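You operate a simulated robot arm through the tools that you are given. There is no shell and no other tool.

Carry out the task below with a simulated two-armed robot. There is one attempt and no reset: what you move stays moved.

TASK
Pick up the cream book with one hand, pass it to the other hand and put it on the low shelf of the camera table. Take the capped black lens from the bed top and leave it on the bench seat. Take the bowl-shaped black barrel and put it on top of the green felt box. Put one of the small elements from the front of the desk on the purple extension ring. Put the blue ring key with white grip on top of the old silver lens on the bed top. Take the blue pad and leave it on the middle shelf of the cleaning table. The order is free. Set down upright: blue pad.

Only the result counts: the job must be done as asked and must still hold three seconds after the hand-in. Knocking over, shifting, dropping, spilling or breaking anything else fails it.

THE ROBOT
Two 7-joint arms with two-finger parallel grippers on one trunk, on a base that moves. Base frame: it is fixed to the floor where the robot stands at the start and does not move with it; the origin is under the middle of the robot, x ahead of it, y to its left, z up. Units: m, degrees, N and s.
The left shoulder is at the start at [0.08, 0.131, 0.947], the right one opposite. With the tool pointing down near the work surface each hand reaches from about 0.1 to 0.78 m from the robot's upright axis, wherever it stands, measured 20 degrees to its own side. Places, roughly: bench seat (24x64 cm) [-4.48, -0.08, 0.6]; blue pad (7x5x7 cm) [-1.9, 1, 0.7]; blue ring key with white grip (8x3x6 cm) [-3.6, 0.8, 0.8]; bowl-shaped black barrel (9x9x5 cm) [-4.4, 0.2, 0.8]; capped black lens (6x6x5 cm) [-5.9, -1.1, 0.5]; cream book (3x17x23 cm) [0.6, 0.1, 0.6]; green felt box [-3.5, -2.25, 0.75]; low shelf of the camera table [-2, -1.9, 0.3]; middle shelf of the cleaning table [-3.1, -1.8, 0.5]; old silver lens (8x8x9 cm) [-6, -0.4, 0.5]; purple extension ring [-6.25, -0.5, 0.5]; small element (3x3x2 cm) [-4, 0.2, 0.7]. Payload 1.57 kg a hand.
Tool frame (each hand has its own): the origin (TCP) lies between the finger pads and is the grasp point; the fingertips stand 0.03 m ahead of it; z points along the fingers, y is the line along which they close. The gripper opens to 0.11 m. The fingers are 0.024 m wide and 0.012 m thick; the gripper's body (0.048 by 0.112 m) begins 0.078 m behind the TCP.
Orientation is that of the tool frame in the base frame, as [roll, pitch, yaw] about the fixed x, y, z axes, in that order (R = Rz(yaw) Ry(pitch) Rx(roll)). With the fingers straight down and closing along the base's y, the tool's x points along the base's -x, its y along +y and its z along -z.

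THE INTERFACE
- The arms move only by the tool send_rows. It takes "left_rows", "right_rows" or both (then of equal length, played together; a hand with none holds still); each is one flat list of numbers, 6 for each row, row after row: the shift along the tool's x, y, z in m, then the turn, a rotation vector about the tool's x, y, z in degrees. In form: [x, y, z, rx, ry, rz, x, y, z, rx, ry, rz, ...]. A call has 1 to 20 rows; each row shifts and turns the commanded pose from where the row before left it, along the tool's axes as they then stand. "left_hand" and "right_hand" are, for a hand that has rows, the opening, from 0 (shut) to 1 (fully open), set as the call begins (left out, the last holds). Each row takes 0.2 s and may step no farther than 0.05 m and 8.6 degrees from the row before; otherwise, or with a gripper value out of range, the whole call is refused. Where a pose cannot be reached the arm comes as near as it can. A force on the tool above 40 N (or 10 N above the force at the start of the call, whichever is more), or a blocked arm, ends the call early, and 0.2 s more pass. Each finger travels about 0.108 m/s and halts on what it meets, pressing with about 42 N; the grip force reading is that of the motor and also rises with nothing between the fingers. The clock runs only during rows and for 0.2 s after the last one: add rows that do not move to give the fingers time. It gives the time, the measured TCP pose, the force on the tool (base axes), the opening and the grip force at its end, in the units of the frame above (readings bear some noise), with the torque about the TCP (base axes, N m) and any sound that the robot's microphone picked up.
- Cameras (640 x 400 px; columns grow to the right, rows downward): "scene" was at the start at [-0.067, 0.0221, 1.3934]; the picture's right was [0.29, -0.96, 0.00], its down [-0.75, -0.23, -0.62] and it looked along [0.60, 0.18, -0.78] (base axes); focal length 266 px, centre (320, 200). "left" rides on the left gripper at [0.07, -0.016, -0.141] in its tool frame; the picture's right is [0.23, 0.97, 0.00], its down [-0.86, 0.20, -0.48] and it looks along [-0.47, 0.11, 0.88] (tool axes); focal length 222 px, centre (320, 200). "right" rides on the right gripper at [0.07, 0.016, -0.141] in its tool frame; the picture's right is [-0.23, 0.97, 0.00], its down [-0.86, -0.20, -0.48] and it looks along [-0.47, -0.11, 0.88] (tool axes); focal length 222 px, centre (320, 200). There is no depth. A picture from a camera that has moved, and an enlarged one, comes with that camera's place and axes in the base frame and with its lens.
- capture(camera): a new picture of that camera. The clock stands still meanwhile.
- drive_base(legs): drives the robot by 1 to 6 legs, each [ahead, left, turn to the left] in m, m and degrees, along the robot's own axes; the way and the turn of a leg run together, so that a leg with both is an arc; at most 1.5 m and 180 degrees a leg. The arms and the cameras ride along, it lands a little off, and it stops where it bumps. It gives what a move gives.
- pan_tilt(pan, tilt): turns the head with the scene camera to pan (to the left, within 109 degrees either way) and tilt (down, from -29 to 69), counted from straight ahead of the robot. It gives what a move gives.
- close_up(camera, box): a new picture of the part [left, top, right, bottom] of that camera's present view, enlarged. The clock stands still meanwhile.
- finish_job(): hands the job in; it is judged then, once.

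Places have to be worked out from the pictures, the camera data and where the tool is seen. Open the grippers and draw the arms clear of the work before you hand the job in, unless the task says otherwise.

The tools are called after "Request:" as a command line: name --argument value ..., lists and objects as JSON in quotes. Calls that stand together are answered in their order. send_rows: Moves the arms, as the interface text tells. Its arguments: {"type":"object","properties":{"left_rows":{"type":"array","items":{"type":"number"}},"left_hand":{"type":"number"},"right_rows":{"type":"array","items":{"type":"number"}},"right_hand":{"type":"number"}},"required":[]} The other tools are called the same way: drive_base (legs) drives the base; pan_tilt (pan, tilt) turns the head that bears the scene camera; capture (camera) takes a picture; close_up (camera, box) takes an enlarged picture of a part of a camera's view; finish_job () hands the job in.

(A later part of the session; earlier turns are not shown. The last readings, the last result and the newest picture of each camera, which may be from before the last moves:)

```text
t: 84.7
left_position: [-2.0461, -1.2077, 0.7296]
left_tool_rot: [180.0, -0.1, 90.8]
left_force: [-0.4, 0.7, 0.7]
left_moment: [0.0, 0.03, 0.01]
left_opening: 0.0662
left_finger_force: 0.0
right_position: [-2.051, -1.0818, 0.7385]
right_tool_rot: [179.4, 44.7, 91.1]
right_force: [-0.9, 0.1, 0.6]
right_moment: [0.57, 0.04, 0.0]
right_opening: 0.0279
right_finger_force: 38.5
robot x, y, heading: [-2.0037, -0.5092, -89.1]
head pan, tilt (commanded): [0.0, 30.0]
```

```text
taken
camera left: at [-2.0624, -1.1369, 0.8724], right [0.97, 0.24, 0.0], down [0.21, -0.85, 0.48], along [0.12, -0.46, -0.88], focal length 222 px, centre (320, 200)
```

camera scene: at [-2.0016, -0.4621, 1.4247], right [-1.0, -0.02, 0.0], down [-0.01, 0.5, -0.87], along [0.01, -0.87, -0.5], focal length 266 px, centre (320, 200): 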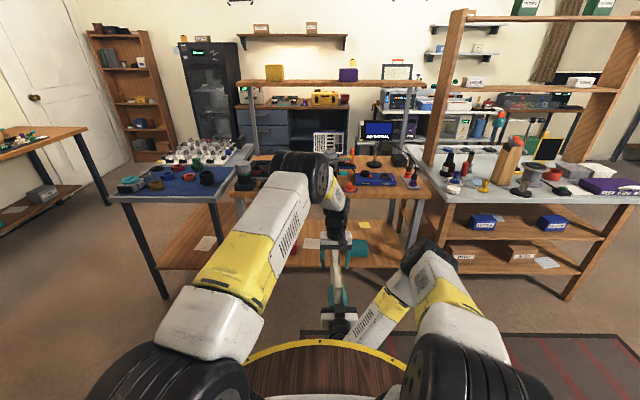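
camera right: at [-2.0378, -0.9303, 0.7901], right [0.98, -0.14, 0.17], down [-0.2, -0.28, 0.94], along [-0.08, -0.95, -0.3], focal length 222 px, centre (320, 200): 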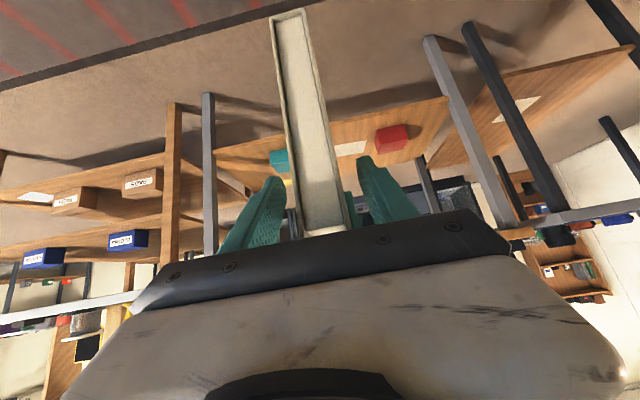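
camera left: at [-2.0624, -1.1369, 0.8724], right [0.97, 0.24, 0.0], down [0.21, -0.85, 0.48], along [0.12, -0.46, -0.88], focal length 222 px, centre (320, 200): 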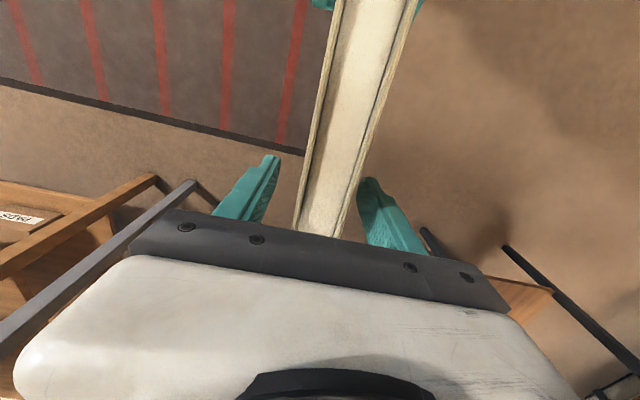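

The right hand alone holds it (0.57 N m), unchanged in view. I take the left hand up and away to its stow place.

Request:
send_rows --left_rows '[0, 0, -0.04, 0, 0, 0, 0, 0, -0.04, 0, 0, 0, 0, 0, -0.04, 0, 0, 0, 0, 0, -0.04, 0, 0, 0, 0, 0, -0.03, 0, 0, 0, 0.018, 0.0412, 0, 0, 0, 0, 0.018, 0.0412, 0, 0, 0, 0, 0.018, 0.0412, 0, 0, 0, 0, 0.018, 0.0412, 0, 0, 0, 0, 0.018, 0.0412, 0, 0, 0, 0, 0.018, 0.0412, 0, 0, 0, 0, 0.018, 0.0412, 0, 0, 0, 0, 0.018, 0.0412, 0, 0, 0, 0]'

Request:
capture --camera "right"

Request:
capture --camera "scene"

```text
t: 87.5
left_position: [-1.7181, -1.0579, 0.9205]
left_tool_rot: [180.0, -0.2, 90.9]
left_force: [0.1, 0.1, 0.4]
left_moment: [0.04, -0.01, -0.02]
left_opening: 0.0661
left_finger_force: 0.1
right_position: [-2.052, -1.0807, 0.7381]
right_tool_rot: [179.4, 44.8, 91.0]
right_force: [-0.4, -0.6, -0.7]
right_moment: [0.58, 0.04, 0.01]
right_opening: 0.0277
right_finger_force: 38.4
robot x, y, heading: [-2.0, -0.5109, -89.0]
head pan, tilt (commanded): [0.0, 30.0]
```

```text
taken
camera right: at [-2.0383, -0.9305, 0.7898], right [0.98, -0.14, 0.17], down [-0.2, -0.28, 0.94], along [-0.08, -0.95, -0.3], focal length 222 px, centre (320, 200)
```

right: 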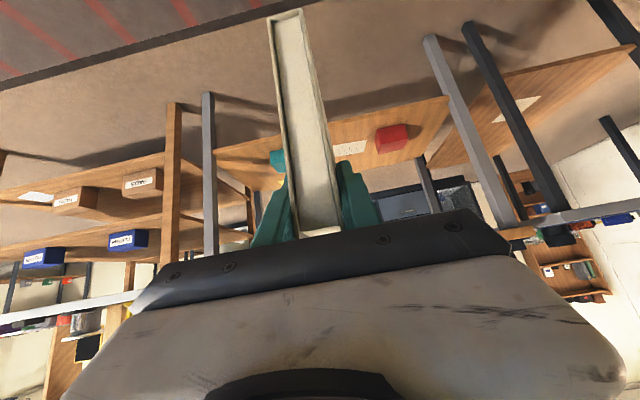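

```text
taken
camera scene: at [-2.002, -0.4623, 1.4247], right [-1.0, -0.01, 0.0], down [-0.01, 0.5, -0.87], along [0.01, -0.87, -0.5], focal length 266 px, centre (320, 200)
```

scene: 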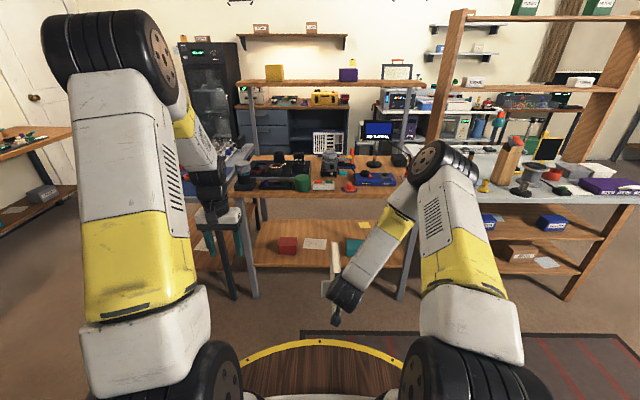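

The grasp is good. I lower the hand straight down to z≈0.47 here to confirm reach at 45°.

Request:
send_rows --right_rows '[0.0212, 0, 0.0212, 0, 0, 0, 0.0212, 0, 0.0212, 0, 0, 0, 0.0212, 0, 0.0212, 0, 0, 0, 0.0212, 0, 0.0212, 0, 0, 0, 0.0212, 0, 0.0212, 0, 0, 0, 0.0212, 0, 0.0212, 0, 0, 0, 0.0212, 0, 0.0212, 0, 0, 0, 0.0212, 0, 0.0212, 0, 0, 0, 0.0212, 0, 0.0212, 0, 0, 0, 0, 0, 0, 0, 0, 0]'

Request:
capture --camera "scene"

Request:
capture --camera "right"

```text
t: 89.7
left_position: [-1.72, -1.0586, 0.9185]
left_tool_rot: [180.0, -0.2, 90.9]
left_force: [0.2, -0.4, -0.2]
left_moment: [0.02, 0.04, 0.0]
left_opening: 0.0659
left_finger_force: 0.0
right_position: [-2.0506, -1.0795, 0.4678]
right_tool_rot: [179.4, 44.8, 91.1]
right_force: [0.4, 0.7, -0.6]
right_moment: [0.58, 0.03, 0.05]
right_opening: 0.0281
right_finger_force: 37.9
robot x, y, heading: [-2.0015, -0.5125, -89.1]
head pan, tilt (commanded): [0.0, 30.0]
```

```text
taken
camera scene: at [-2.0015, -0.4621, 1.4247], right [-1.0, -0.02, 0.0], down [-0.01, 0.5, -0.87], along [0.01, -0.87, -0.5], focal length 266 px, centre (320, 200)
```

scene: 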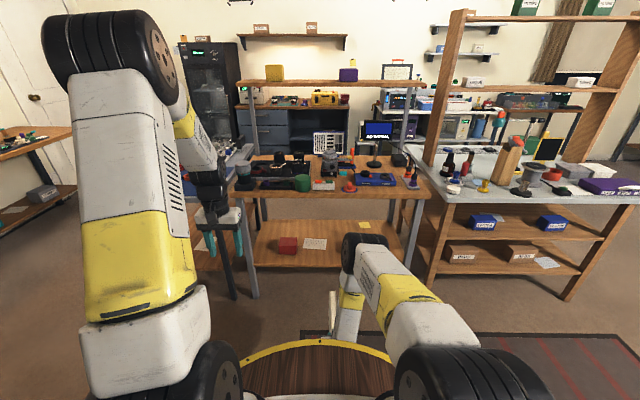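

```text
taken
camera right: at [-2.0367, -0.9292, 0.5194], right [0.98, -0.14, 0.17], down [-0.2, -0.27, 0.94], along [-0.08, -0.95, -0.3], focal length 222 px, centre (320, 200)
```

right: 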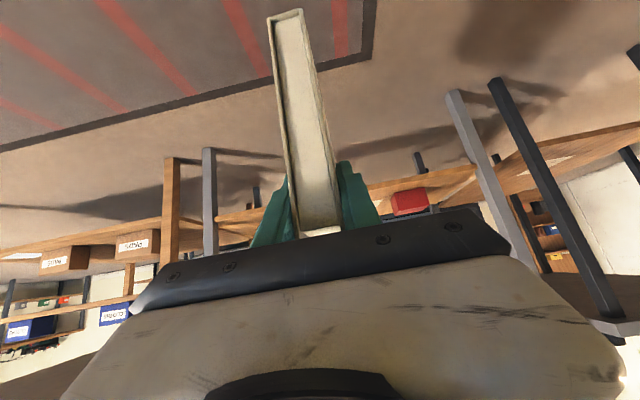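

Reach is fine, but the elbow seems to stand forward, possibly over the table edge once I drive in. I look down at the right arm to judge its elbow.

Request:
pan_tilt --pan -15 --tilt 55

Request:
capture --camera "scene"

Request:
pan_tilt --pan -60 --tilt 55

Request:
capture --camera "scene"

```text
t: 90.6
left_position: [-1.7182, -1.059, 0.9194]
left_tool_rot: [180.0, -0.1, 90.9]
left_force: [0.7, -0.8, 0.2]
left_moment: [0.04, -0.03, 0.05]
left_opening: 0.066
left_finger_force: 0.0
right_position: [-2.0502, -1.0792, 0.4676]
right_tool_rot: [179.4, 44.8, 91.1]
right_force: [0.1, -0.3, 0.6]
right_moment: [0.57, 0.04, -0.03]
right_opening: 0.028
right_finger_force: 38.6
robot x, y, heading: [-2.0045, -0.5113, -89.3]
head pan, tilt (commanded): [-15.0, 55.0]
```

```text
taken
camera scene: at [-2.0205, -0.4416, 1.3888], right [-0.97, 0.24, 0.0], down [0.2, 0.79, -0.57], along [-0.14, -0.56, -0.82], focal length 266 px, centre (320, 200)
```

scene: 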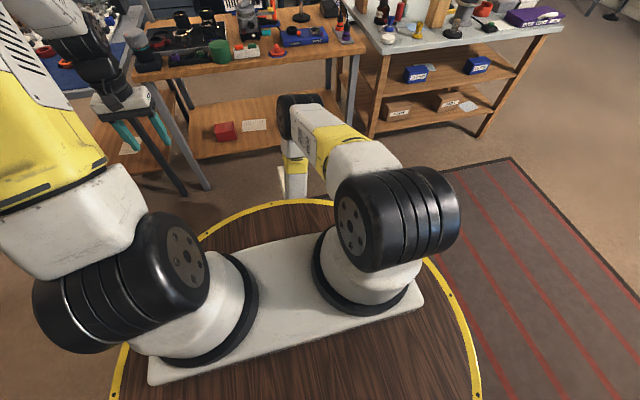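

```text
t: 91.7
left_position: [-1.7179, -1.0586, 0.9195]
left_tool_rot: [179.9, -0.2, 90.9]
left_force: [0.3, -0.7, 0.1]
left_moment: [-0.01, 0.02, -0.02]
left_opening: 0.0661
left_finger_force: 0.1
right_position: [-2.0492, -1.0797, 0.4667]
right_tool_rot: [179.3, 44.7, 91.1]
right_force: [0.0, -0.5, 0.0]
right_moment: [0.57, 0.0, -0.01]
right_opening: 0.028
right_finger_force: 37.7
robot x, y, heading: [-2.002, -0.508, -88.9]
head pan, tilt (commanded): [-60.0, 55.0]
```

```text
taken
camera scene: at [-2.0648, -0.4087, 1.3887], right [-0.51, 0.86, 0.0], down [0.7, 0.42, -0.57], along [-0.49, -0.29, -0.82], focal length 266 px, centre (320, 200)
```

scene: 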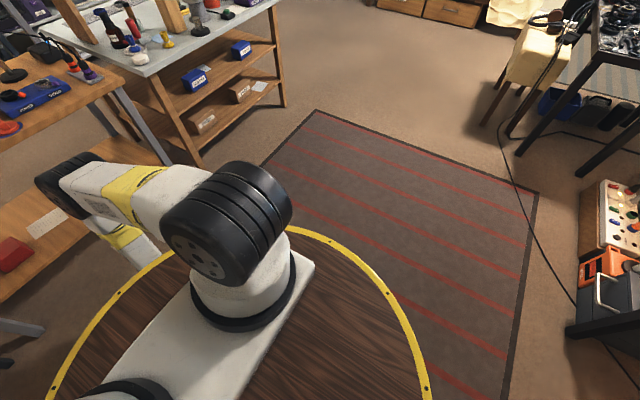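

Triangulating, the elbow is about 0.45 m ahead of the axis at z≈1.0, so it stays just short of the table front. I draw the left hand back so it does not pass over the table, then approach part of the way.

Request:
send_rows --left_rows '[0.044, 0, 0, 0, 0, 0, 0.044, 0, 0, 0, 0, 0, 0.044, 0, 0, 0, 0, 0, 0.044, 0, 0, 0, 0, 0, 0.044, 0, 0, 0, 0, 0, 0.02, 0, 0, 0, 0, 0]'

Request:
drive_base --legs '[[0.45, -0.045, 0]]'

Request:
capture --camera "right"

Request:
pan_tilt --pan 0 --tilt 45

Request:
capture --camera "scene"

```text
t: 93.1
left_position: [-1.7146, -0.8351, 0.9237]
left_tool_rot: [180.0, -0.2, 90.9]
left_force: [0.0, 0.6, -0.5]
left_moment: [0.02, 0.01, -0.01]
left_opening: 0.0659
left_finger_force: 0.1
left hand out of reach, approached as far as the arm can: row 6
right_position: [-2.0509, -1.0795, 0.4676]
right_tool_rot: [179.4, 44.8, 91.1]
right_force: [0.3, -0.6, 0.4]
right_moment: [0.56, 0.03, 0.05]
right_opening: 0.0283
right_finger_force: 38.8
robot x, y, heading: [-1.9977, -0.5125, -89.1]
head pan, tilt (commanded): [-60.0, 55.0]
```

```text
t: 95.8
left_position: [-1.7505, -1.2875, 0.9243]
left_tool_rot: [180.0, -0.1, 91.1]
left_force: [0.4, -0.1, -0.1]
left_moment: [-0.02, 0.02, 0.0]
left_opening: 0.0662
left_finger_force: 0.0
right_position: [-2.0847, -1.5337, 0.4674]
right_tool_rot: [179.3, 44.8, 91.3]
right_force: [-0.2, -0.8, 0.1]
right_moment: [0.56, -0.01, -0.03]
right_opening: 0.028
right_finger_force: 38.2
robot x, y, heading: [-2.041, -0.9617, -89.2]
head pan, tilt (commanded): [-60.0, 55.0]
```

```text
taken
camera right: at [-2.0723, -1.382, 0.5196], right [0.98, -0.13, 0.17], down [-0.2, -0.28, 0.94], along [-0.08, -0.95, -0.3], focal length 222 px, centre (320, 200)
```

right: 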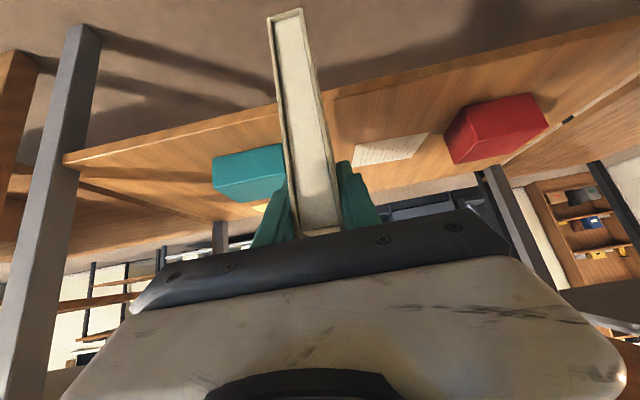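

```text
t: 97.1
left_position: [-1.7506, -1.2876, 0.9241]
left_tool_rot: [-180.0, -0.1, 91.1]
left_force: [-0.9, 0.1, -0.2]
left_moment: [0.02, 0.01, 0.0]
left_opening: 0.0658
left_finger_force: 0.0
right_position: [-2.0839, -1.5321, 0.4681]
right_tool_rot: [179.4, 44.8, 91.4]
right_force: [-1.5, -0.7, 0.0]
right_moment: [0.53, 0.0, 0.0]
right_opening: 0.028
right_finger_force: 38.3
robot x, y, heading: [-2.0416, -0.9638, -89.0]
head pan, tilt (commanded): [0.0, 45.0]
```

```text
taken
camera scene: at [-2.0393, -0.9057, 1.4021], right [-1.0, -0.02, 0.0], down [-0.01, 0.71, -0.71], along [0.01, -0.71, -0.71], focal length 266 px, centre (320, 200)
```

scene: 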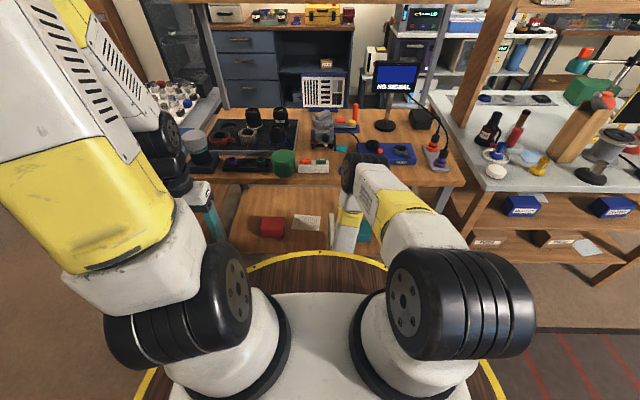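

The book heads straight for the gap (TCP x -2.084, teal box edge -2.15). I drive ahead 0.148 m so the near edge comes just inside the shelf front.

Request:
drive_base --legs '[[0.148, 0, 0]]'

Request:
capture --camera "right"

Request:
capture --camera "scene"

```text
t: 98.5
left_position: [-1.7473, -1.4358, 0.9231]
left_tool_rot: [-180.0, -0.2, 91.1]
left_force: [0.2, -0.5, 0.4]
left_moment: [-0.01, 0.01, 0.0]
left_opening: 0.0659
left_finger_force: 0.1
right_position: [-2.0836, -1.6797, 0.4669]
right_tool_rot: [179.4, 44.8, 91.2]
right_force: [0.7, 0.9, -0.2]
right_moment: [0.56, 0.0, 0.02]
right_opening: 0.0281
right_finger_force: 38.1
robot x, y, heading: [-2.0338, -1.1095, -88.9]
head pan, tilt (commanded): [0.0, 45.0]
```

```text
taken
camera right: at [-2.0701, -1.5293, 0.5196], right [0.98, -0.13, 0.17], down [-0.2, -0.28, 0.94], along [-0.08, -0.95, -0.3], focal length 222 px, centre (320, 200)
```

right: 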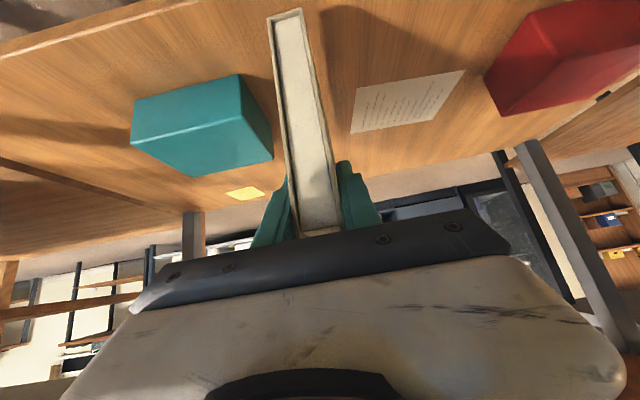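

```text
taken
camera scene: at [-2.0364, -1.0533, 1.4021], right [-1.0, -0.02, 0.0], down [-0.01, 0.71, -0.71], along [0.01, -0.71, -0.71], focal length 266 px, centre (320, 200)
```

scene: 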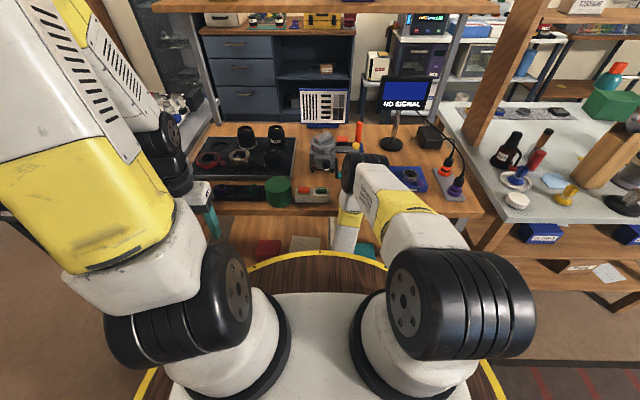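

No contact; the book hangs above the free strip. I lower it in small steps towards the shelf.

Request:
send_rows --right_rows '[0.0071, 0, 0.0071, 0, 0, 0, 0.0071, 0, 0.0071, 0, 0, 0, 0.0042, 0, 0.0042, 0, 0, 0, 0, 0, 0, 0, 0, 0]'

Request:
send_rows --right_rows '[0.0028, 0, 0.0028, 0, 0, 0, 0.0028, 0, 0.0028, 0, 0, 0, 0, 0, 0, 0, 0, 0]'

Request:
capture --camera "right"

```text
t: 99.5
left_position: [-1.7487, -1.4343, 0.9229]
left_tool_rot: [179.9, -0.2, 91.0]
left_force: [-0.1, -0.1, 0.1]
left_moment: [-0.02, 0.0, 0.02]
left_opening: 0.0659
left_finger_force: 0.0
right_position: [-2.0829, -1.6798, 0.4406]
right_tool_rot: [179.6, 44.8, 91.3]
right_force: [-0.2, 0.1, 0.4]
right_moment: [0.56, 0.03, -0.01]
right_opening: 0.028
right_finger_force: 38.3
robot x, y, heading: [-2.0308, -1.1119, -89.1]
head pan, tilt (commanded): [0.0, 45.0]
```

```text
t: 100.3
left_position: [-1.7475, -1.4357, 0.9231]
left_tool_rot: [-180.0, -0.2, 91.0]
left_force: [0.1, 0.1, -0.5]
left_moment: [0.01, -0.01, -0.02]
left_opening: 0.0659
left_finger_force: 0.1
right_position: [-2.082, -1.6808, 0.4353]
right_tool_rot: [179.4, 45.1, 91.1]
right_force: [-1.1, 8.6, 31.1]
right_moment: [0.79, 0.55, -0.18]
right_opening: 0.0279
right_finger_force: 37.9
robot x, y, heading: [-2.0339, -1.113, -88.9]
head pan, tilt (commanded): [0.0, 45.0]
```

```text
taken
camera right: at [-2.0696, -1.5303, 0.487], right [0.98, -0.13, 0.17], down [-0.2, -0.27, 0.94], along [-0.08, -0.95, -0.29], focal length 222 px, centre (320, 200)
```

right: 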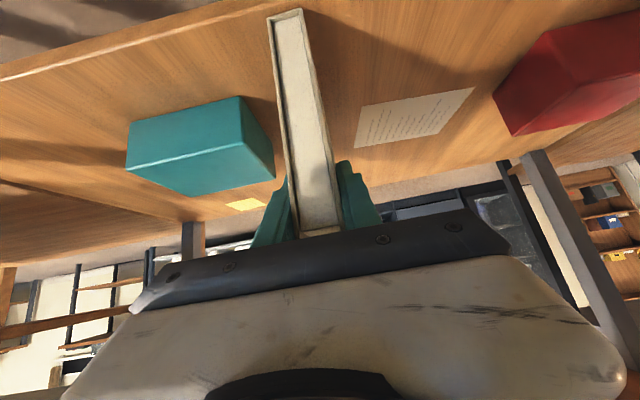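

Contact with the shelf at TCP z 0.435 (31 N up). I ease up 3 mm and then open the fingers a little.

Request:
send_rows --right_rows '[-0.0018, 0, -0.0018, 0, 0, 0, 0, 0, 0, 0, 0, 0]'

Request:
send_rows --right_rows '[0, 0, 0, 0, 0, 0, 0, 0, 0, 0, 0, 0]' --right_hand 0.3

Request:
capture --camera "right"

```text
t: 100.9
left_position: [-1.7472, -1.4354, 0.9248]
left_tool_rot: [180.0, -0.2, 91.0]
left_force: [0.2, 0.4, -0.7]
left_moment: [0.0, -0.01, 0.0]
left_opening: 0.0661
left_finger_force: 0.1
right_position: [-2.0821, -1.6793, 0.4358]
right_tool_rot: [179.5, 44.6, 91.2]
right_force: [0.6, -2.3, 0.7]
right_moment: [-0.79, 0.05, 0.0]
right_opening: 0.0278
right_finger_force: 38.6
robot x, y, heading: [-2.0345, -1.1124, -89.0]
head pan, tilt (commanded): [0.0, 45.0]
```

```text
t: 101.5
left_position: [-1.7476, -1.4349, 0.9243]
left_tool_rot: [-180.0, -0.2, 91.0]
left_force: [0.3, 0.2, 0.1]
left_moment: [-0.01, -0.02, -0.01]
left_opening: 0.0659
left_finger_force: 0.1
right_position: [-2.0818, -1.6787, 0.4356]
right_tool_rot: [179.5, 44.7, 91.1]
right_force: [0.2, -0.2, 0.8]
right_moment: [-0.01, 0.0, -0.01]
right_opening: 0.033
right_finger_force: 0.0
robot x, y, heading: [-2.036, -1.111, -89.1]
head pan, tilt (commanded): [0.0, 45.0]
```

```text
taken
camera right: at [-2.0698, -1.5289, 0.4884], right [0.98, -0.13, 0.17], down [-0.2, -0.28, 0.94], along [-0.08, -0.95, -0.3], focal length 222 px, centre (320, 200)
```

right: 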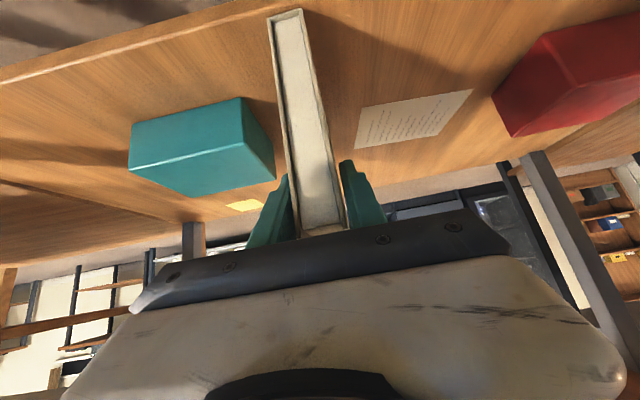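

The book stands by itself with the fingers eased. I open wider and withdraw along the hand axis.

Request:
send_rows --right_rows '[0, 0, 0, 0, 0, 0, 0, 0, 0, 0, 0, 0, 0, 0, 0, 0, 0, 0]' --right_hand 0.55

Request:
send_rows --right_rows '[0, 0, -0.02, 0, 0, 0, 0, 0, -0.03, 0, 0, 0, 0, 0, -0.03, 0, 0, 0, 0, 0, -0.03, 0, 0, 0, 0, 0, 0, 0, 0, 0]'

Request:
capture --camera "right"

```text
t: 102.3
left_position: [-1.7485, -1.4355, 0.9241]
left_tool_rot: [-179.9, -0.1, 91.0]
left_force: [0.5, 0.0, 0.1]
left_moment: [0.05, -0.03, 0.0]
left_opening: 0.066
left_finger_force: 0.1
right_position: [-2.0816, -1.6802, 0.4362]
right_tool_rot: [179.4, 44.8, 91.2]
right_force: [-0.1, -0.4, 0.6]
right_moment: [-0.02, 0.01, -0.01]
right_opening: 0.0606
right_finger_force: 0.1
robot x, y, heading: [-2.0374, -1.1109, -89.2]
head pan, tilt (commanded): [0.0, 45.0]
```

```text
t: 103.5
left_position: [-1.7485, -1.4363, 0.9233]
left_tool_rot: [179.9, -0.2, 90.9]
left_force: [-0.1, -0.3, 0.2]
left_moment: [0.02, 0.03, -0.03]
left_opening: 0.0661
left_finger_force: 0.0
right_position: [-2.0855, -1.6043, 0.5149]
right_tool_rot: [179.5, 45.1, 91.2]
right_force: [-0.9, -0.7, -1.1]
right_moment: [0.03, 0.01, -0.01]
right_opening: 0.0604
right_finger_force: 0.1
robot x, y, heading: [-2.0363, -1.1145, -89.0]
head pan, tilt (commanded): [0.0, 45.0]
```

```text
taken
camera right: at [-2.0735, -1.4538, 0.5661], right [0.98, -0.13, 0.17], down [-0.2, -0.27, 0.94], along [-0.08, -0.95, -0.29], focal length 222 px, centre (320, 200)
```

right: 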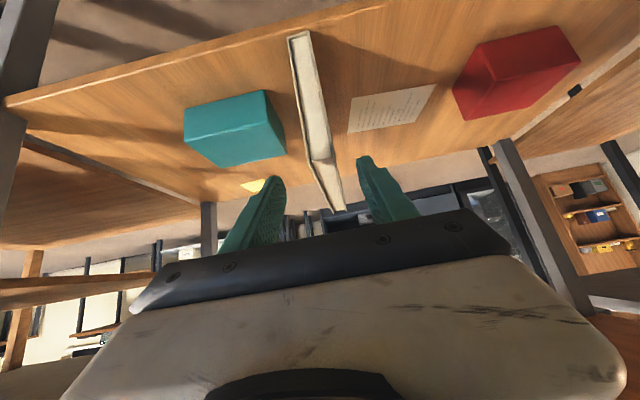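

The book stands upright on the low shelf, nothing else touched. I back the base away and take a confirming look.

Request:
drive_base --legs '[[-0.45, 0, 0]]'

Request:
send_rows --right_rows '[-0.03, 0, -0.03, 0, 0, 0, -0.03, 0, -0.03, 0, 0, 0, -0.03, 0, -0.03, 0, 0, 0, -0.03, 0, -0.03, 0, 0, 0, -0.03, 0, -0.03, 0, 0, 0, -0.03, 0, -0.03, 0, 0, 0, -0.03, 0, -0.03, 0, 0, 0, 0, 0, 0, 0, 8, 0, 0, 0, 0, 0, 8, 0, 0, 0, 0, 0, 8, 0, 0, 0, 0, 0, 8, 0, 0, 0, 0, 0, 8, 0, 0, 0, 0, 0, 5, 0]'

Request:
close_up --camera "scene" --box '[200, 60, 440, 260]'

```text
t: 106.2
left_position: [-1.7553, -0.9903, 0.9241]
left_tool_rot: [180.0, -0.2, 91.1]
left_force: [0.9, -1.1, -0.2]
left_moment: [-0.01, -0.01, -0.03]
left_opening: 0.0659
left_finger_force: 0.1
right_position: [-2.094, -1.1574, 0.5139]
right_tool_rot: [179.4, 44.9, 91.2]
right_force: [0.0, -0.4, -0.1]
right_moment: [0.0, -0.01, -0.04]
right_opening: 0.0606
right_finger_force: 0.1
robot x, y, heading: [-2.042, -0.6684, -88.8]
head pan, tilt (commanded): [0.0, 45.0]
```

```text
t: 109.0
left_position: [-1.756, -0.9895, 0.9249]
left_tool_rot: [-180.0, -0.2, 91.2]
left_force: [-0.3, 0.0, 0.4]
left_moment: [0.0, 0.01, 0.01]
left_opening: 0.066
left_finger_force: 0.0
right_position: [-2.0922, -1.1667, 0.8085]
right_tool_rot: [179.6, -0.2, 91.7]
right_force: [0.1, -0.8, -0.2]
right_moment: [0.0, -0.03, -0.01]
right_opening: 0.0607
right_finger_force: 0.0
right hand out of reach, approached as far as the arm can: row 7
robot x, y, heading: [-2.0431, -0.6649, -89.0]
head pan, tilt (commanded): [0.0, 45.0]
```

```text
2.00 times, centred on (320, 160) of scene
camera zoom: at [-2.0446, -0.6072, 1.4021], right [-1.0, -0.02, 0.0], down [-0.01, 0.71, -0.71], along [0.01, -0.71, -0.71], focal length 533 px, centre (320, 280)
```

zoom: 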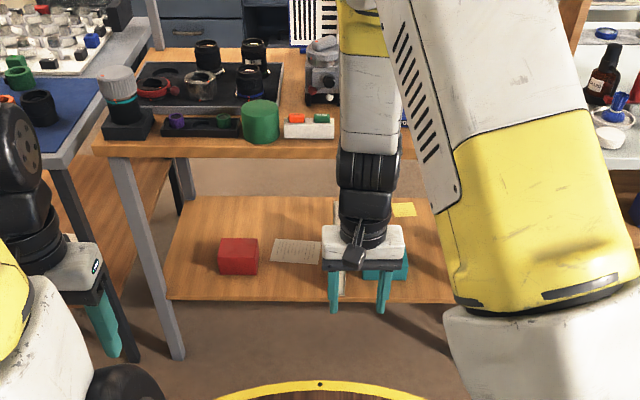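

The book stands fine behind the hand. Now I turn round to face the +y side, where the blue pad is.

Request:
drive_base --legs '[[0.2, 0, 0], [-0.2, 0, 179]]'

Request:
pan_tilt --pan 0 --tilt 25

Request:
capture --camera "scene"

```text
t: 117.9
left_position: [-2.4488, -0.5371, 0.9242]
left_tool_rot: [180.0, -0.2, -90.2]
left_force: [-0.7, -0.1, 0.0]
left_moment: [0.02, 0.01, 0.03]
left_opening: 0.0659
left_finger_force: 0.1
right_position: [-2.1074, -0.3663, 0.8068]
right_tool_rot: [179.7, -0.1, -89.5]
right_force: [-0.3, 0.0, 0.0]
right_moment: [-0.03, -0.02, 0.01]
right_opening: 0.0604
right_finger_force: 0.0
robot x, y, heading: [-2.1661, -0.8646, 90.1]
head pan, tilt (commanded): [0.0, 45.0]
cut short: leg 2
```

```text
t: 118.7
left_position: [-2.4495, -0.5363, 0.9229]
left_tool_rot: [180.0, -0.1, -90.1]
left_force: [0.0, -0.5, -0.4]
left_moment: [0.0, 0.0, 0.0]
left_opening: 0.066
left_finger_force: 0.0
right_position: [-2.1087, -0.3668, 0.8077]
right_tool_rot: [179.6, -0.1, -89.5]
right_force: [0.1, -0.4, 0.1]
right_moment: [-0.01, -0.01, 0.01]
right_opening: 0.0605
right_finger_force: 0.0
robot x, y, heading: [-2.1674, -0.8641, 89.7]
head pan, tilt (commanded): [0.0, 25.0]
```

```text
taken
camera scene: at [-2.1674, -0.9137, 1.4326], right [1.0, 0.0, 0.0], down [0.0, -0.42, -0.91], along [0.0, 0.91, -0.42], focal length 266 px, centre (320, 200)
```

scene: 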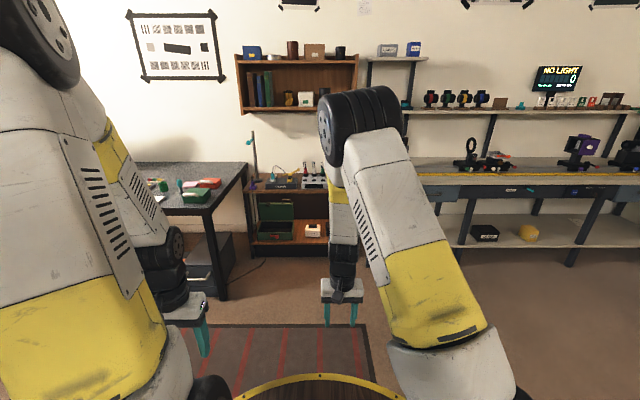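

I now face +y at (-2.17, -0.86). The pad must be behind the right arm in this view; I drive nearer and look again.

Request:
drive_base --legs '[[0.9, -0.2, 0]]'

Request:
pan_tilt --pan 0 --tilt 40

Request:
capture --camera "scene"

Request:
capture --camera "right"

```text
t: 123.6
left_position: [-2.2577, 0.3673, 0.925]
left_tool_rot: [-180.0, -0.2, -89.4]
left_force: [-0.9, -0.3, 0.1]
left_moment: [-0.03, -0.02, 0.0]
left_opening: 0.0658
left_finger_force: 0.1
right_position: [-1.9194, 0.5407, 0.808]
right_tool_rot: [179.7, 0.0, -88.7]
right_force: [0.2, -0.6, -0.3]
right_moment: [-0.01, -0.01, -0.03]
right_opening: 0.0604
right_finger_force: 0.1
robot x, y, heading: [-1.9756, 0.0387, 90.6]
head pan, tilt (commanded): [0.0, 25.0]
```

```text
t: 124.3
left_position: [-2.2571, 0.3667, 0.9247]
left_tool_rot: [180.0, -0.2, -89.4]
left_force: [-1.0, -0.4, -0.1]
left_moment: [-0.01, 0.02, -0.03]
left_opening: 0.0661
left_finger_force: 0.0
right_position: [-1.92, 0.5415, 0.8081]
right_tool_rot: [179.7, -0.2, -88.7]
right_force: [0.0, 0.7, 0.1]
right_moment: [-0.02, 0.0, 0.01]
right_opening: 0.0604
right_finger_force: 0.1
robot x, y, heading: [-1.972, 0.0389, 90.5]
head pan, tilt (commanded): [0.0, 40.0]
```

```text
taken
camera scene: at [-1.9714, -0.014, 1.4094], right [1.0, 0.01, 0.0], down [0.01, -0.64, -0.77], along [-0.01, 0.77, -0.64], focal length 266 px, centre (320, 200)
```

scene: 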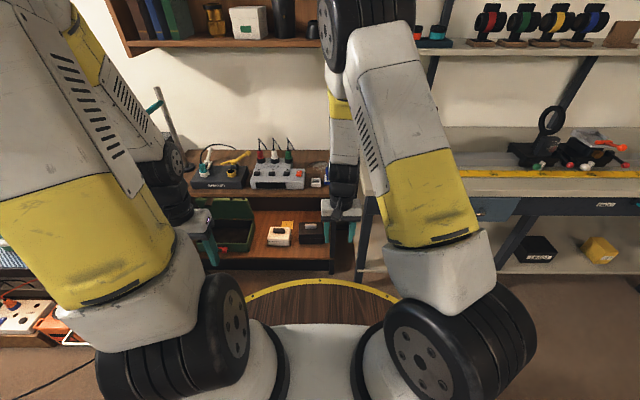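

```text
taken
camera right: at [-1.9329, 0.4721, 0.9502], right [-0.98, 0.21, 0.01], down [0.19, 0.86, 0.48], along [0.09, 0.47, -0.88], focal length 222 px, centre (320, 200)
```

right: 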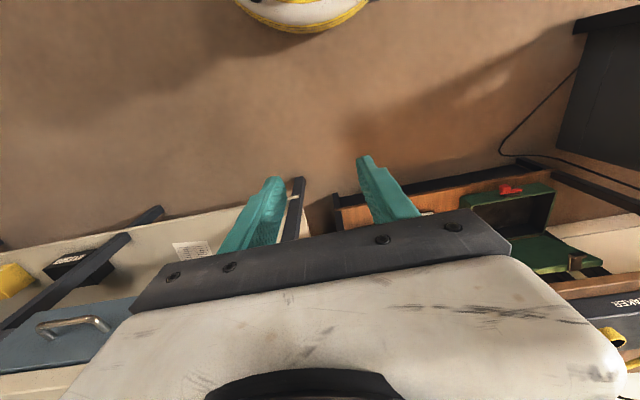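

The pad is hidden behind the right wrist. I shift the base 0.2 m to the right so that it appears between the arms.

Request:
drive_base --legs '[[0, -0.2, 0]]'

Request:
capture --camera "scene"

Request:
close_up --camera "scene" --box '[180, 110, 340, 210]'

```text
t: 126.0
left_position: [-2.0548, 0.3687, 0.9231]
left_tool_rot: [-179.9, -0.2, -89.3]
left_force: [-0.1, 0.4, -1.4]
left_moment: [-0.01, -0.01, -0.01]
left_opening: 0.0661
left_finger_force: 0.1
right_position: [-1.7181, 0.5438, 0.8086]
right_tool_rot: [179.6, -0.1, -88.8]
right_force: [-0.3, 0.1, 0.2]
right_moment: [0.01, -0.01, 0.0]
right_opening: 0.0607
right_finger_force: 0.0
robot x, y, heading: [-1.7724, 0.0442, 90.7]
head pan, tilt (commanded): [0.0, 40.0]
```

```text
taken
camera scene: at [-1.7694, -0.0118, 1.4094], right [1.0, 0.01, 0.0], down [0.01, -0.64, -0.77], along [-0.01, 0.77, -0.64], focal length 266 px, centre (320, 200)
```

scene: 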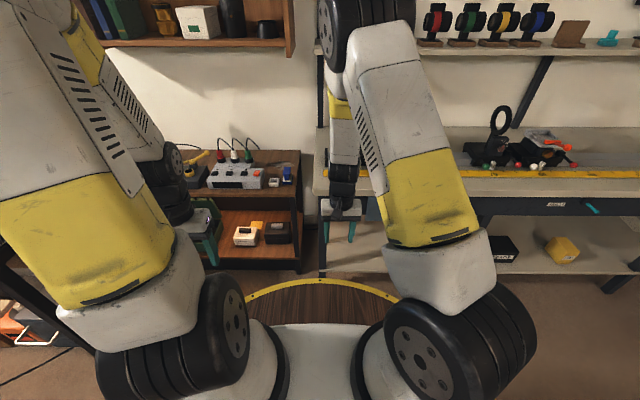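

```text
4.00 times, centred on (260, 160) of scene
camera zoom: at [-1.7694, -0.0118, 1.4094], right [1.0, 0.01, 0.0], down [0.01, -0.64, -0.77], along [-0.01, 0.77, -0.64], focal length 1066 px, centre (560, 360)
```

zoom: 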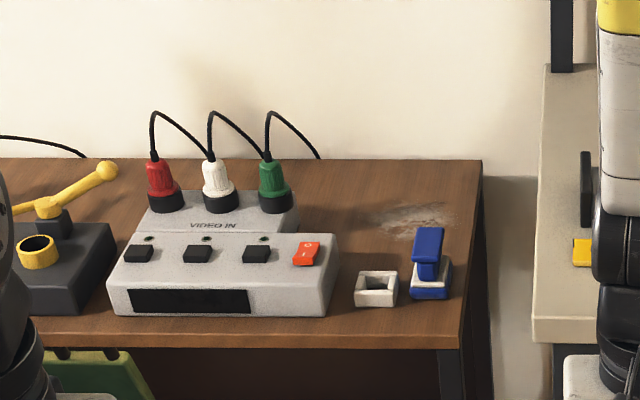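

The blue pad stands near the right front corner of the cabinet top, at about (-1.93, 1.02). I enlarge it to see its shape and measure.

Request:
close_up --camera "scene" --box '[265, 160, 305, 190]'

```text
13.33 times, centred on (285, 175) of scene
camera zoom: at [-1.7694, -0.0118, 1.4094], right [1.0, 0.01, 0.0], down [0.01, -0.64, -0.77], along [-0.01, 0.77, -0.64], focal length 3552 px, centre (787, 533)
```

zoom: 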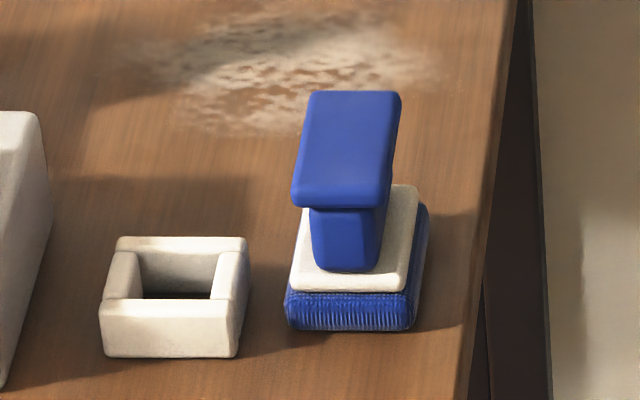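

The pad has a base, a narrow neck and a cap-like handle. I will grip the handle from the front with the left hand pitched about 30° down. First I tuck the right hand in and prepare the left hand.

Request:
send_rows --right_rows '[0.028, -0.038, -0.018, 0, 0, 0, 0.028, -0.038, -0.018, 0, 0, 0, 0.028, -0.038, -0.018, 0, 0, 0, 0.028, -0.038, -0.018, 0, 0, 0, 0.028, -0.038, -0.018, 0, 0, 0, 0.028, -0.038, -0.018, 0, 0, 0]' --left_rows '[-0.03, -0.014, 0.012, 0, 0, 0, -0.03, -0.014, 0.012, 0, 0, 0, -0.03, -0.014, 0.012, 0, 0, 0, -0.03, -0.014, 0.012, 0, 0, 0, -0.03, -0.014, 0.012, 0, 0, 0, -0.03, -0.014, 0.012, 0, 0, 0]'

Request:
send_rows --left_rows '[0, 0, 0, 0, -7.5, 0, 0, 0, 0, 0, -7.5, 0, 0, 0, 0, 0, -7.5, 0, 0, 0, 0, 0, -7.5, 0, 0, 0, 0, 0, -7.5, 0, 0, 0, 0, 0, -7.5, 0, 0, 0, 0, 0, -7.5, 0, 0, 0, 0, 0, -7.5, 0, 0, 0, 0, 0, 0, 0]' --left_hand 0.6

Request:
capture --camera "scene"

Request:
capture --camera "left"

```text
refused: row 1 steps farther than a row can; nothing moved
```

```text
t: 128.0
left_position: [-2.1474, 0.4875, 0.955]
left_tool_rot: [-176.9, 50.8, -88.0]
left_force: [-0.2, -0.2, 0.4]
left_moment: [-0.02, -0.01, -0.03]
left_opening: 0.0661
left_finger_force: 0.0
left hand out of reach, approached as far as the arm can: row 1, 2, 3, 4, 5, 6, 7, 8
right_position: [-1.7179, 0.5451, 0.8083]
right_tool_rot: [179.6, -0.1, -88.9]
right_force: [0.2, -0.3, -0.4]
right_moment: [-0.03, -0.04, 0.03]
right_opening: 0.0606
right_finger_force: 0.0
robot x, y, heading: [-1.7736, 0.0437, 90.6]
head pan, tilt (commanded): [0.0, 40.0]
```

```text
taken
camera scene: at [-1.7694, -0.0118, 1.4094], right [1.0, 0.01, 0.0], down [0.01, -0.64, -0.77], along [-0.01, 0.77, -0.64], focal length 266 px, centre (320, 200)
```

scene: 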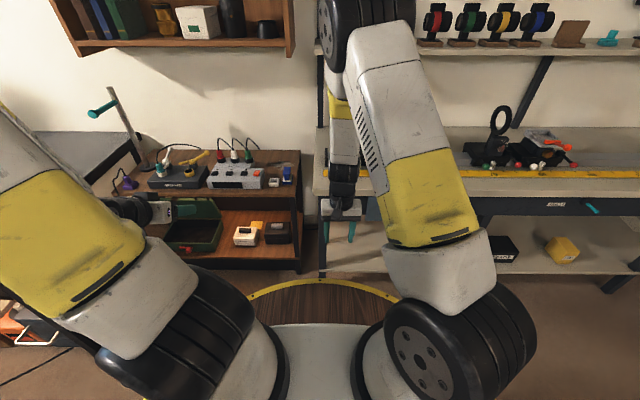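

```text
taken
camera left: at [-2.1324, 0.3341, 0.9925], right [-0.97, -0.14, -0.21], down [-0.23, 0.17, 0.96], along [-0.09, 0.98, -0.2], focal length 222 px, centre (320, 200)
```

left: 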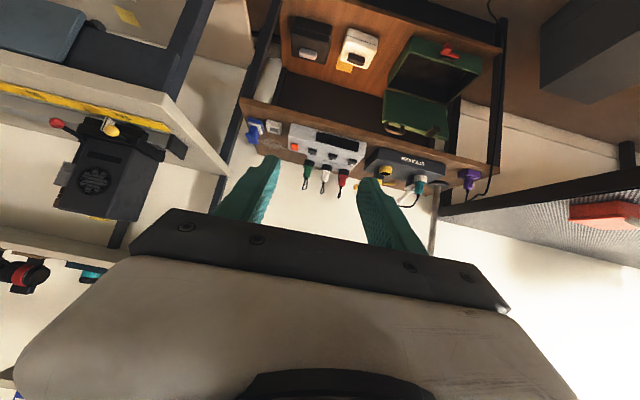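

The first call was refused for a slightly too long step and the left ended in a cramped spot. I resend: left goes forward, right tucks back.

Request:
send_rows --left_rows '[-0.0113, -0.016, 0.0396, 0, 0, 0, -0.0113, -0.016, 0.0396, 0, 0, 0, -0.0113, -0.016, 0.0396, 0, 0, 0, -0.0113, -0.016, 0.0396, 0, 0, 0, -0.0113, -0.016, 0.0396, 0, 0, 0, 0, 0, 0, 0, 0, 0, 0, 0, 0, 0, 0, 0]' --right_rows '[0.0243, -0.0329, -0.0157, 0, 0, 0, 0.0243, -0.0329, -0.0157, 0, 0, 0, 0.0243, -0.0329, -0.0157, 0, 0, 0, 0.0243, -0.0329, -0.0157, 0, 0, 0, 0.0243, -0.0329, -0.0157, 0, 0, 0, 0.0243, -0.0329, -0.0157, 0, 0, 0, 0.0243, -0.0329, -0.0157, 0, 0, 0]'

Request:
capture --camera "left"

```text
t: 129.6
left_position: [-2.063, 0.6748, 0.8785]
left_tool_rot: [-176.9, 50.8, -87.8]
left_force: [0.1, -0.3, -0.4]
left_moment: [0.01, 0.02, -0.04]
left_opening: 0.066
left_finger_force: 0.0
right_position: [-1.4839, 0.3772, 0.9176]
right_tool_rot: [179.6, -0.2, -88.8]
right_force: [0.6, -0.1, -0.2]
right_moment: [-0.05, 0.02, -0.03]
right_opening: 0.0606
right_finger_force: 0.1
robot x, y, heading: [-1.774, 0.0425, 90.6]
head pan, tilt (commanded): [0.0, 40.0]
```

```text
taken
camera left: at [-2.0476, 0.5225, 0.9149], right [-0.97, -0.14, -0.21], down [-0.23, 0.17, 0.96], along [-0.1, 0.98, -0.2], focal length 222 px, centre (320, 200)
```

left: 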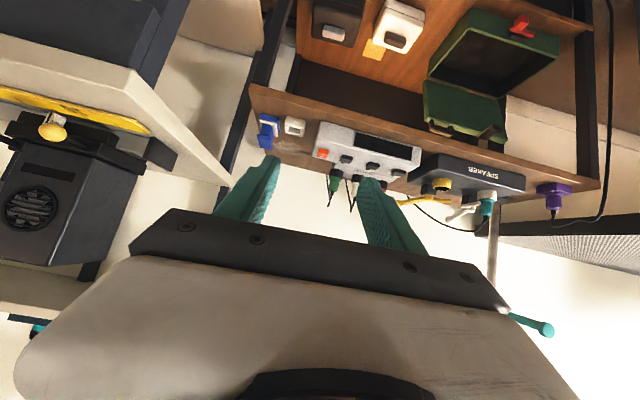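

The left hand is 39° below horizontal. I trim its small roll and yaw errors and drive 0.25 m nearer.

Request:
send_rows --left_rows '[0, 0, 0, -1.4, 0, 1.4, 0, 0, 0, 0, 0, 0]'

Request:
drive_base --legs '[[0.22, 0, -0.6]]'

Request:
capture --camera "left"

Request:
close_up --camera "scene" --box '[200, 150, 360, 250]'

```text
t: 130.2
left_position: [-2.0629, 0.6749, 0.8775]
left_tool_rot: [179.9, 50.8, -90.2]
left_force: [0.6, 0.5, -0.2]
left_moment: [-0.03, -0.02, -0.03]
left_opening: 0.0662
left_finger_force: 0.1
right_position: [-1.4841, 0.377, 0.9169]
right_tool_rot: [179.6, -0.1, -88.8]
right_force: [0.6, -0.9, -0.6]
right_moment: [-0.03, 0.0, 0.0]
right_opening: 0.0606
right_finger_force: 0.0
robot x, y, heading: [-1.7731, 0.0439, 90.5]
head pan, tilt (commanded): [0.0, 40.0]
```

```text
t: 131.8
left_position: [-2.0573, 0.8971, 0.8776]
left_tool_rot: [179.9, 50.8, -91.0]
left_force: [0.0, -1.3, -0.4]
left_moment: [0.01, -0.02, -0.01]
left_opening: 0.0663
left_finger_force: 0.1
right_position: [-1.4822, 0.5942, 0.9157]
right_tool_rot: [179.6, -0.1, -89.5]
right_force: [0.2, 1.1, 0.3]
right_moment: [0.03, -0.02, 0.02]
right_opening: 0.0604
right_finger_force: 0.1
robot x, y, heading: [-1.773, 0.262, 89.7]
head pan, tilt (commanded): [0.0, 40.0]
```

```text
taken
camera left: at [-2.0415, 0.7452, 0.9142], right [-0.98, -0.13, -0.18], down [-0.2, 0.17, 0.97], along [-0.1, 0.98, -0.19], focal length 222 px, centre (320, 200)
```

left: 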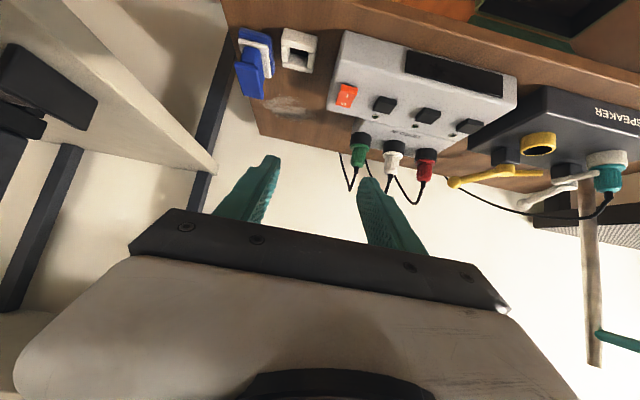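

```text
4.00 times, centred on (280, 200) of scene
camera zoom: at [-1.771, 0.2078, 1.4094], right [1.0, 0.0, 0.0], down [0.0, -0.64, -0.77], along [0.0, 0.77, -0.64], focal length 1066 px, centre (480, 200)
```

zoom: 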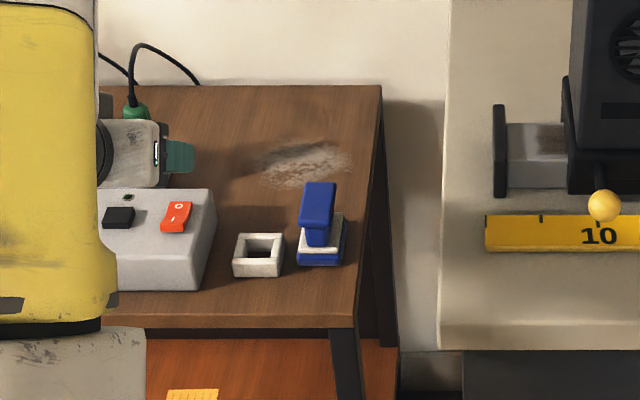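

From the two views the cabinet top is about z 0.655 and the pad's base front y≈1.01. I zoom for finer numbers.

Request:
close_up --camera "scene" --box '[255, 185, 303, 221]'

Request:
close_up --camera "left" --box '[200, 10, 360, 120]'

```text
11.11 times, centred on (279, 203) of scene
camera zoom: at [-1.771, 0.2078, 1.4094], right [1.0, 0.0, 0.0], down [0.0, -0.64, -0.77], along [0.0, 0.77, -0.64], focal length 2960 px, centre (776, 167)
```

zoom: 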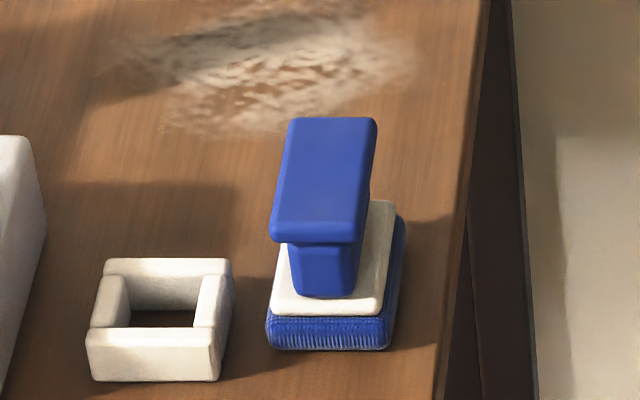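

```text
3.64 times, centred on (280, 65) of left
camera zoom: at [-2.0415, 0.7452, 0.9142], right [-0.98, -0.13, -0.18], down [-0.2, 0.17, 0.97], along [-0.1, 0.98, -0.19], focal length 808 px, centre (466, 691)
```

zoom: 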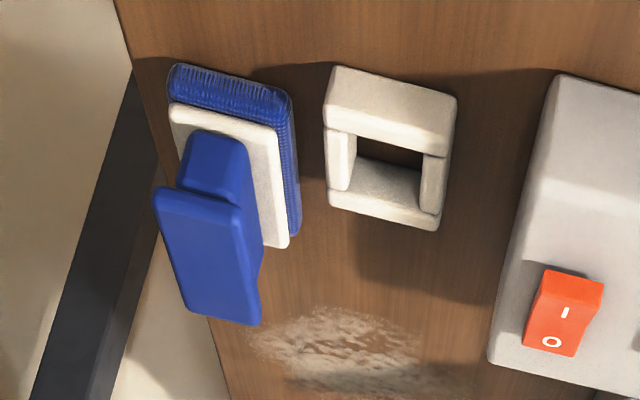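

Pad measured: cap x -1.949…-1.918, y 0.996…1.059, top z≈0.725; base top z≈0.675. I move to a pre-grasp point 12 cm back along the hand axis, fingers at 46 mm.

Request:
send_rows --left_rows '[0.0112, -0.031, 0.0201, 0, 0, 0, 0.0112, -0.031, 0.0201, 0, 0, 0, 0.0112, -0.031, 0.0201, 0, 0, 0, 0.0112, -0.031, 0.0201, 0, 0, 0, 0, 0, 0, 0, 0, 0]' --left_hand 0.42

Request:
capture --camera "left"

Request:
close_up --camera "scene" --box '[230, 150, 326, 222]'

```text
t: 133.0
left_position: [-1.9314, 0.9309, 0.7932]
left_tool_rot: [179.9, 50.8, -90.8]
left_force: [0.4, -0.4, 0.6]
left_moment: [0.0, 0.0, 0.05]
left_opening: 0.0462
left_finger_force: 0.1
right_position: [-1.4818, 0.5947, 0.9172]
right_tool_rot: [179.5, -0.2, -89.5]
right_force: [0.2, 0.9, -1.1]
right_moment: [-0.01, -0.02, 0.01]
right_opening: 0.0603
right_finger_force: 0.2
robot x, y, heading: [-1.7713, 0.2617, 90.0]
head pan, tilt (commanded): [0.0, 40.0]
```

```text
taken
camera left: at [-1.9173, 0.778, 0.8291], right [-0.98, -0.13, -0.18], down [-0.2, 0.17, 0.97], along [-0.1, 0.98, -0.19], focal length 222 px, centre (320, 200)
```

left: 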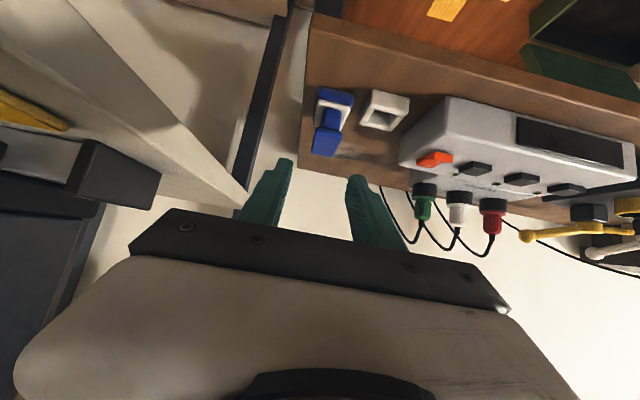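

```text
5.56 times, centred on (278, 186) of scene
camera zoom: at [-1.7711, 0.2078, 1.4094], right [1.0, 0.0, 0.0], down [0.0, -0.64, -0.77], along [0.0, 0.77, -0.64], focal length 1480 px, centre (553, 278)
```

zoom: 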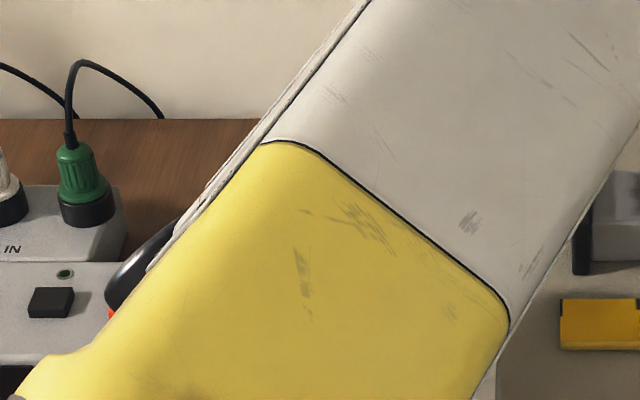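

The pad's cap shows between the fingertips. I zoom the left camera to verify the lateral alignment.

Request:
close_up --camera "left" --box '[260, 70, 420, 190]'

```text
3.33 times, centred on (340, 130) of left
camera zoom: at [-1.9173, 0.778, 0.8291], right [-0.98, -0.13, -0.18], down [-0.2, 0.17, 0.97], along [-0.1, 0.98, -0.19], focal length 740 px, centre (253, 433)
```

zoom: 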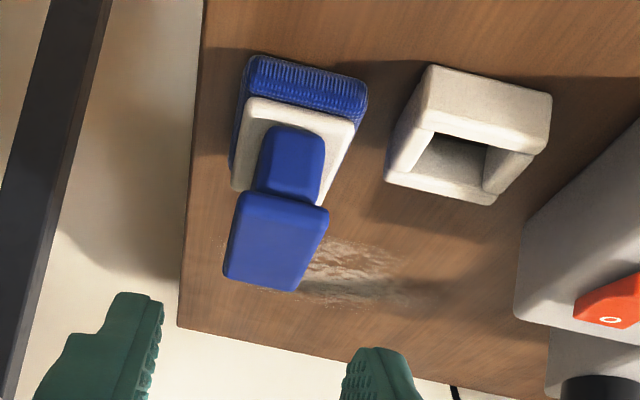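

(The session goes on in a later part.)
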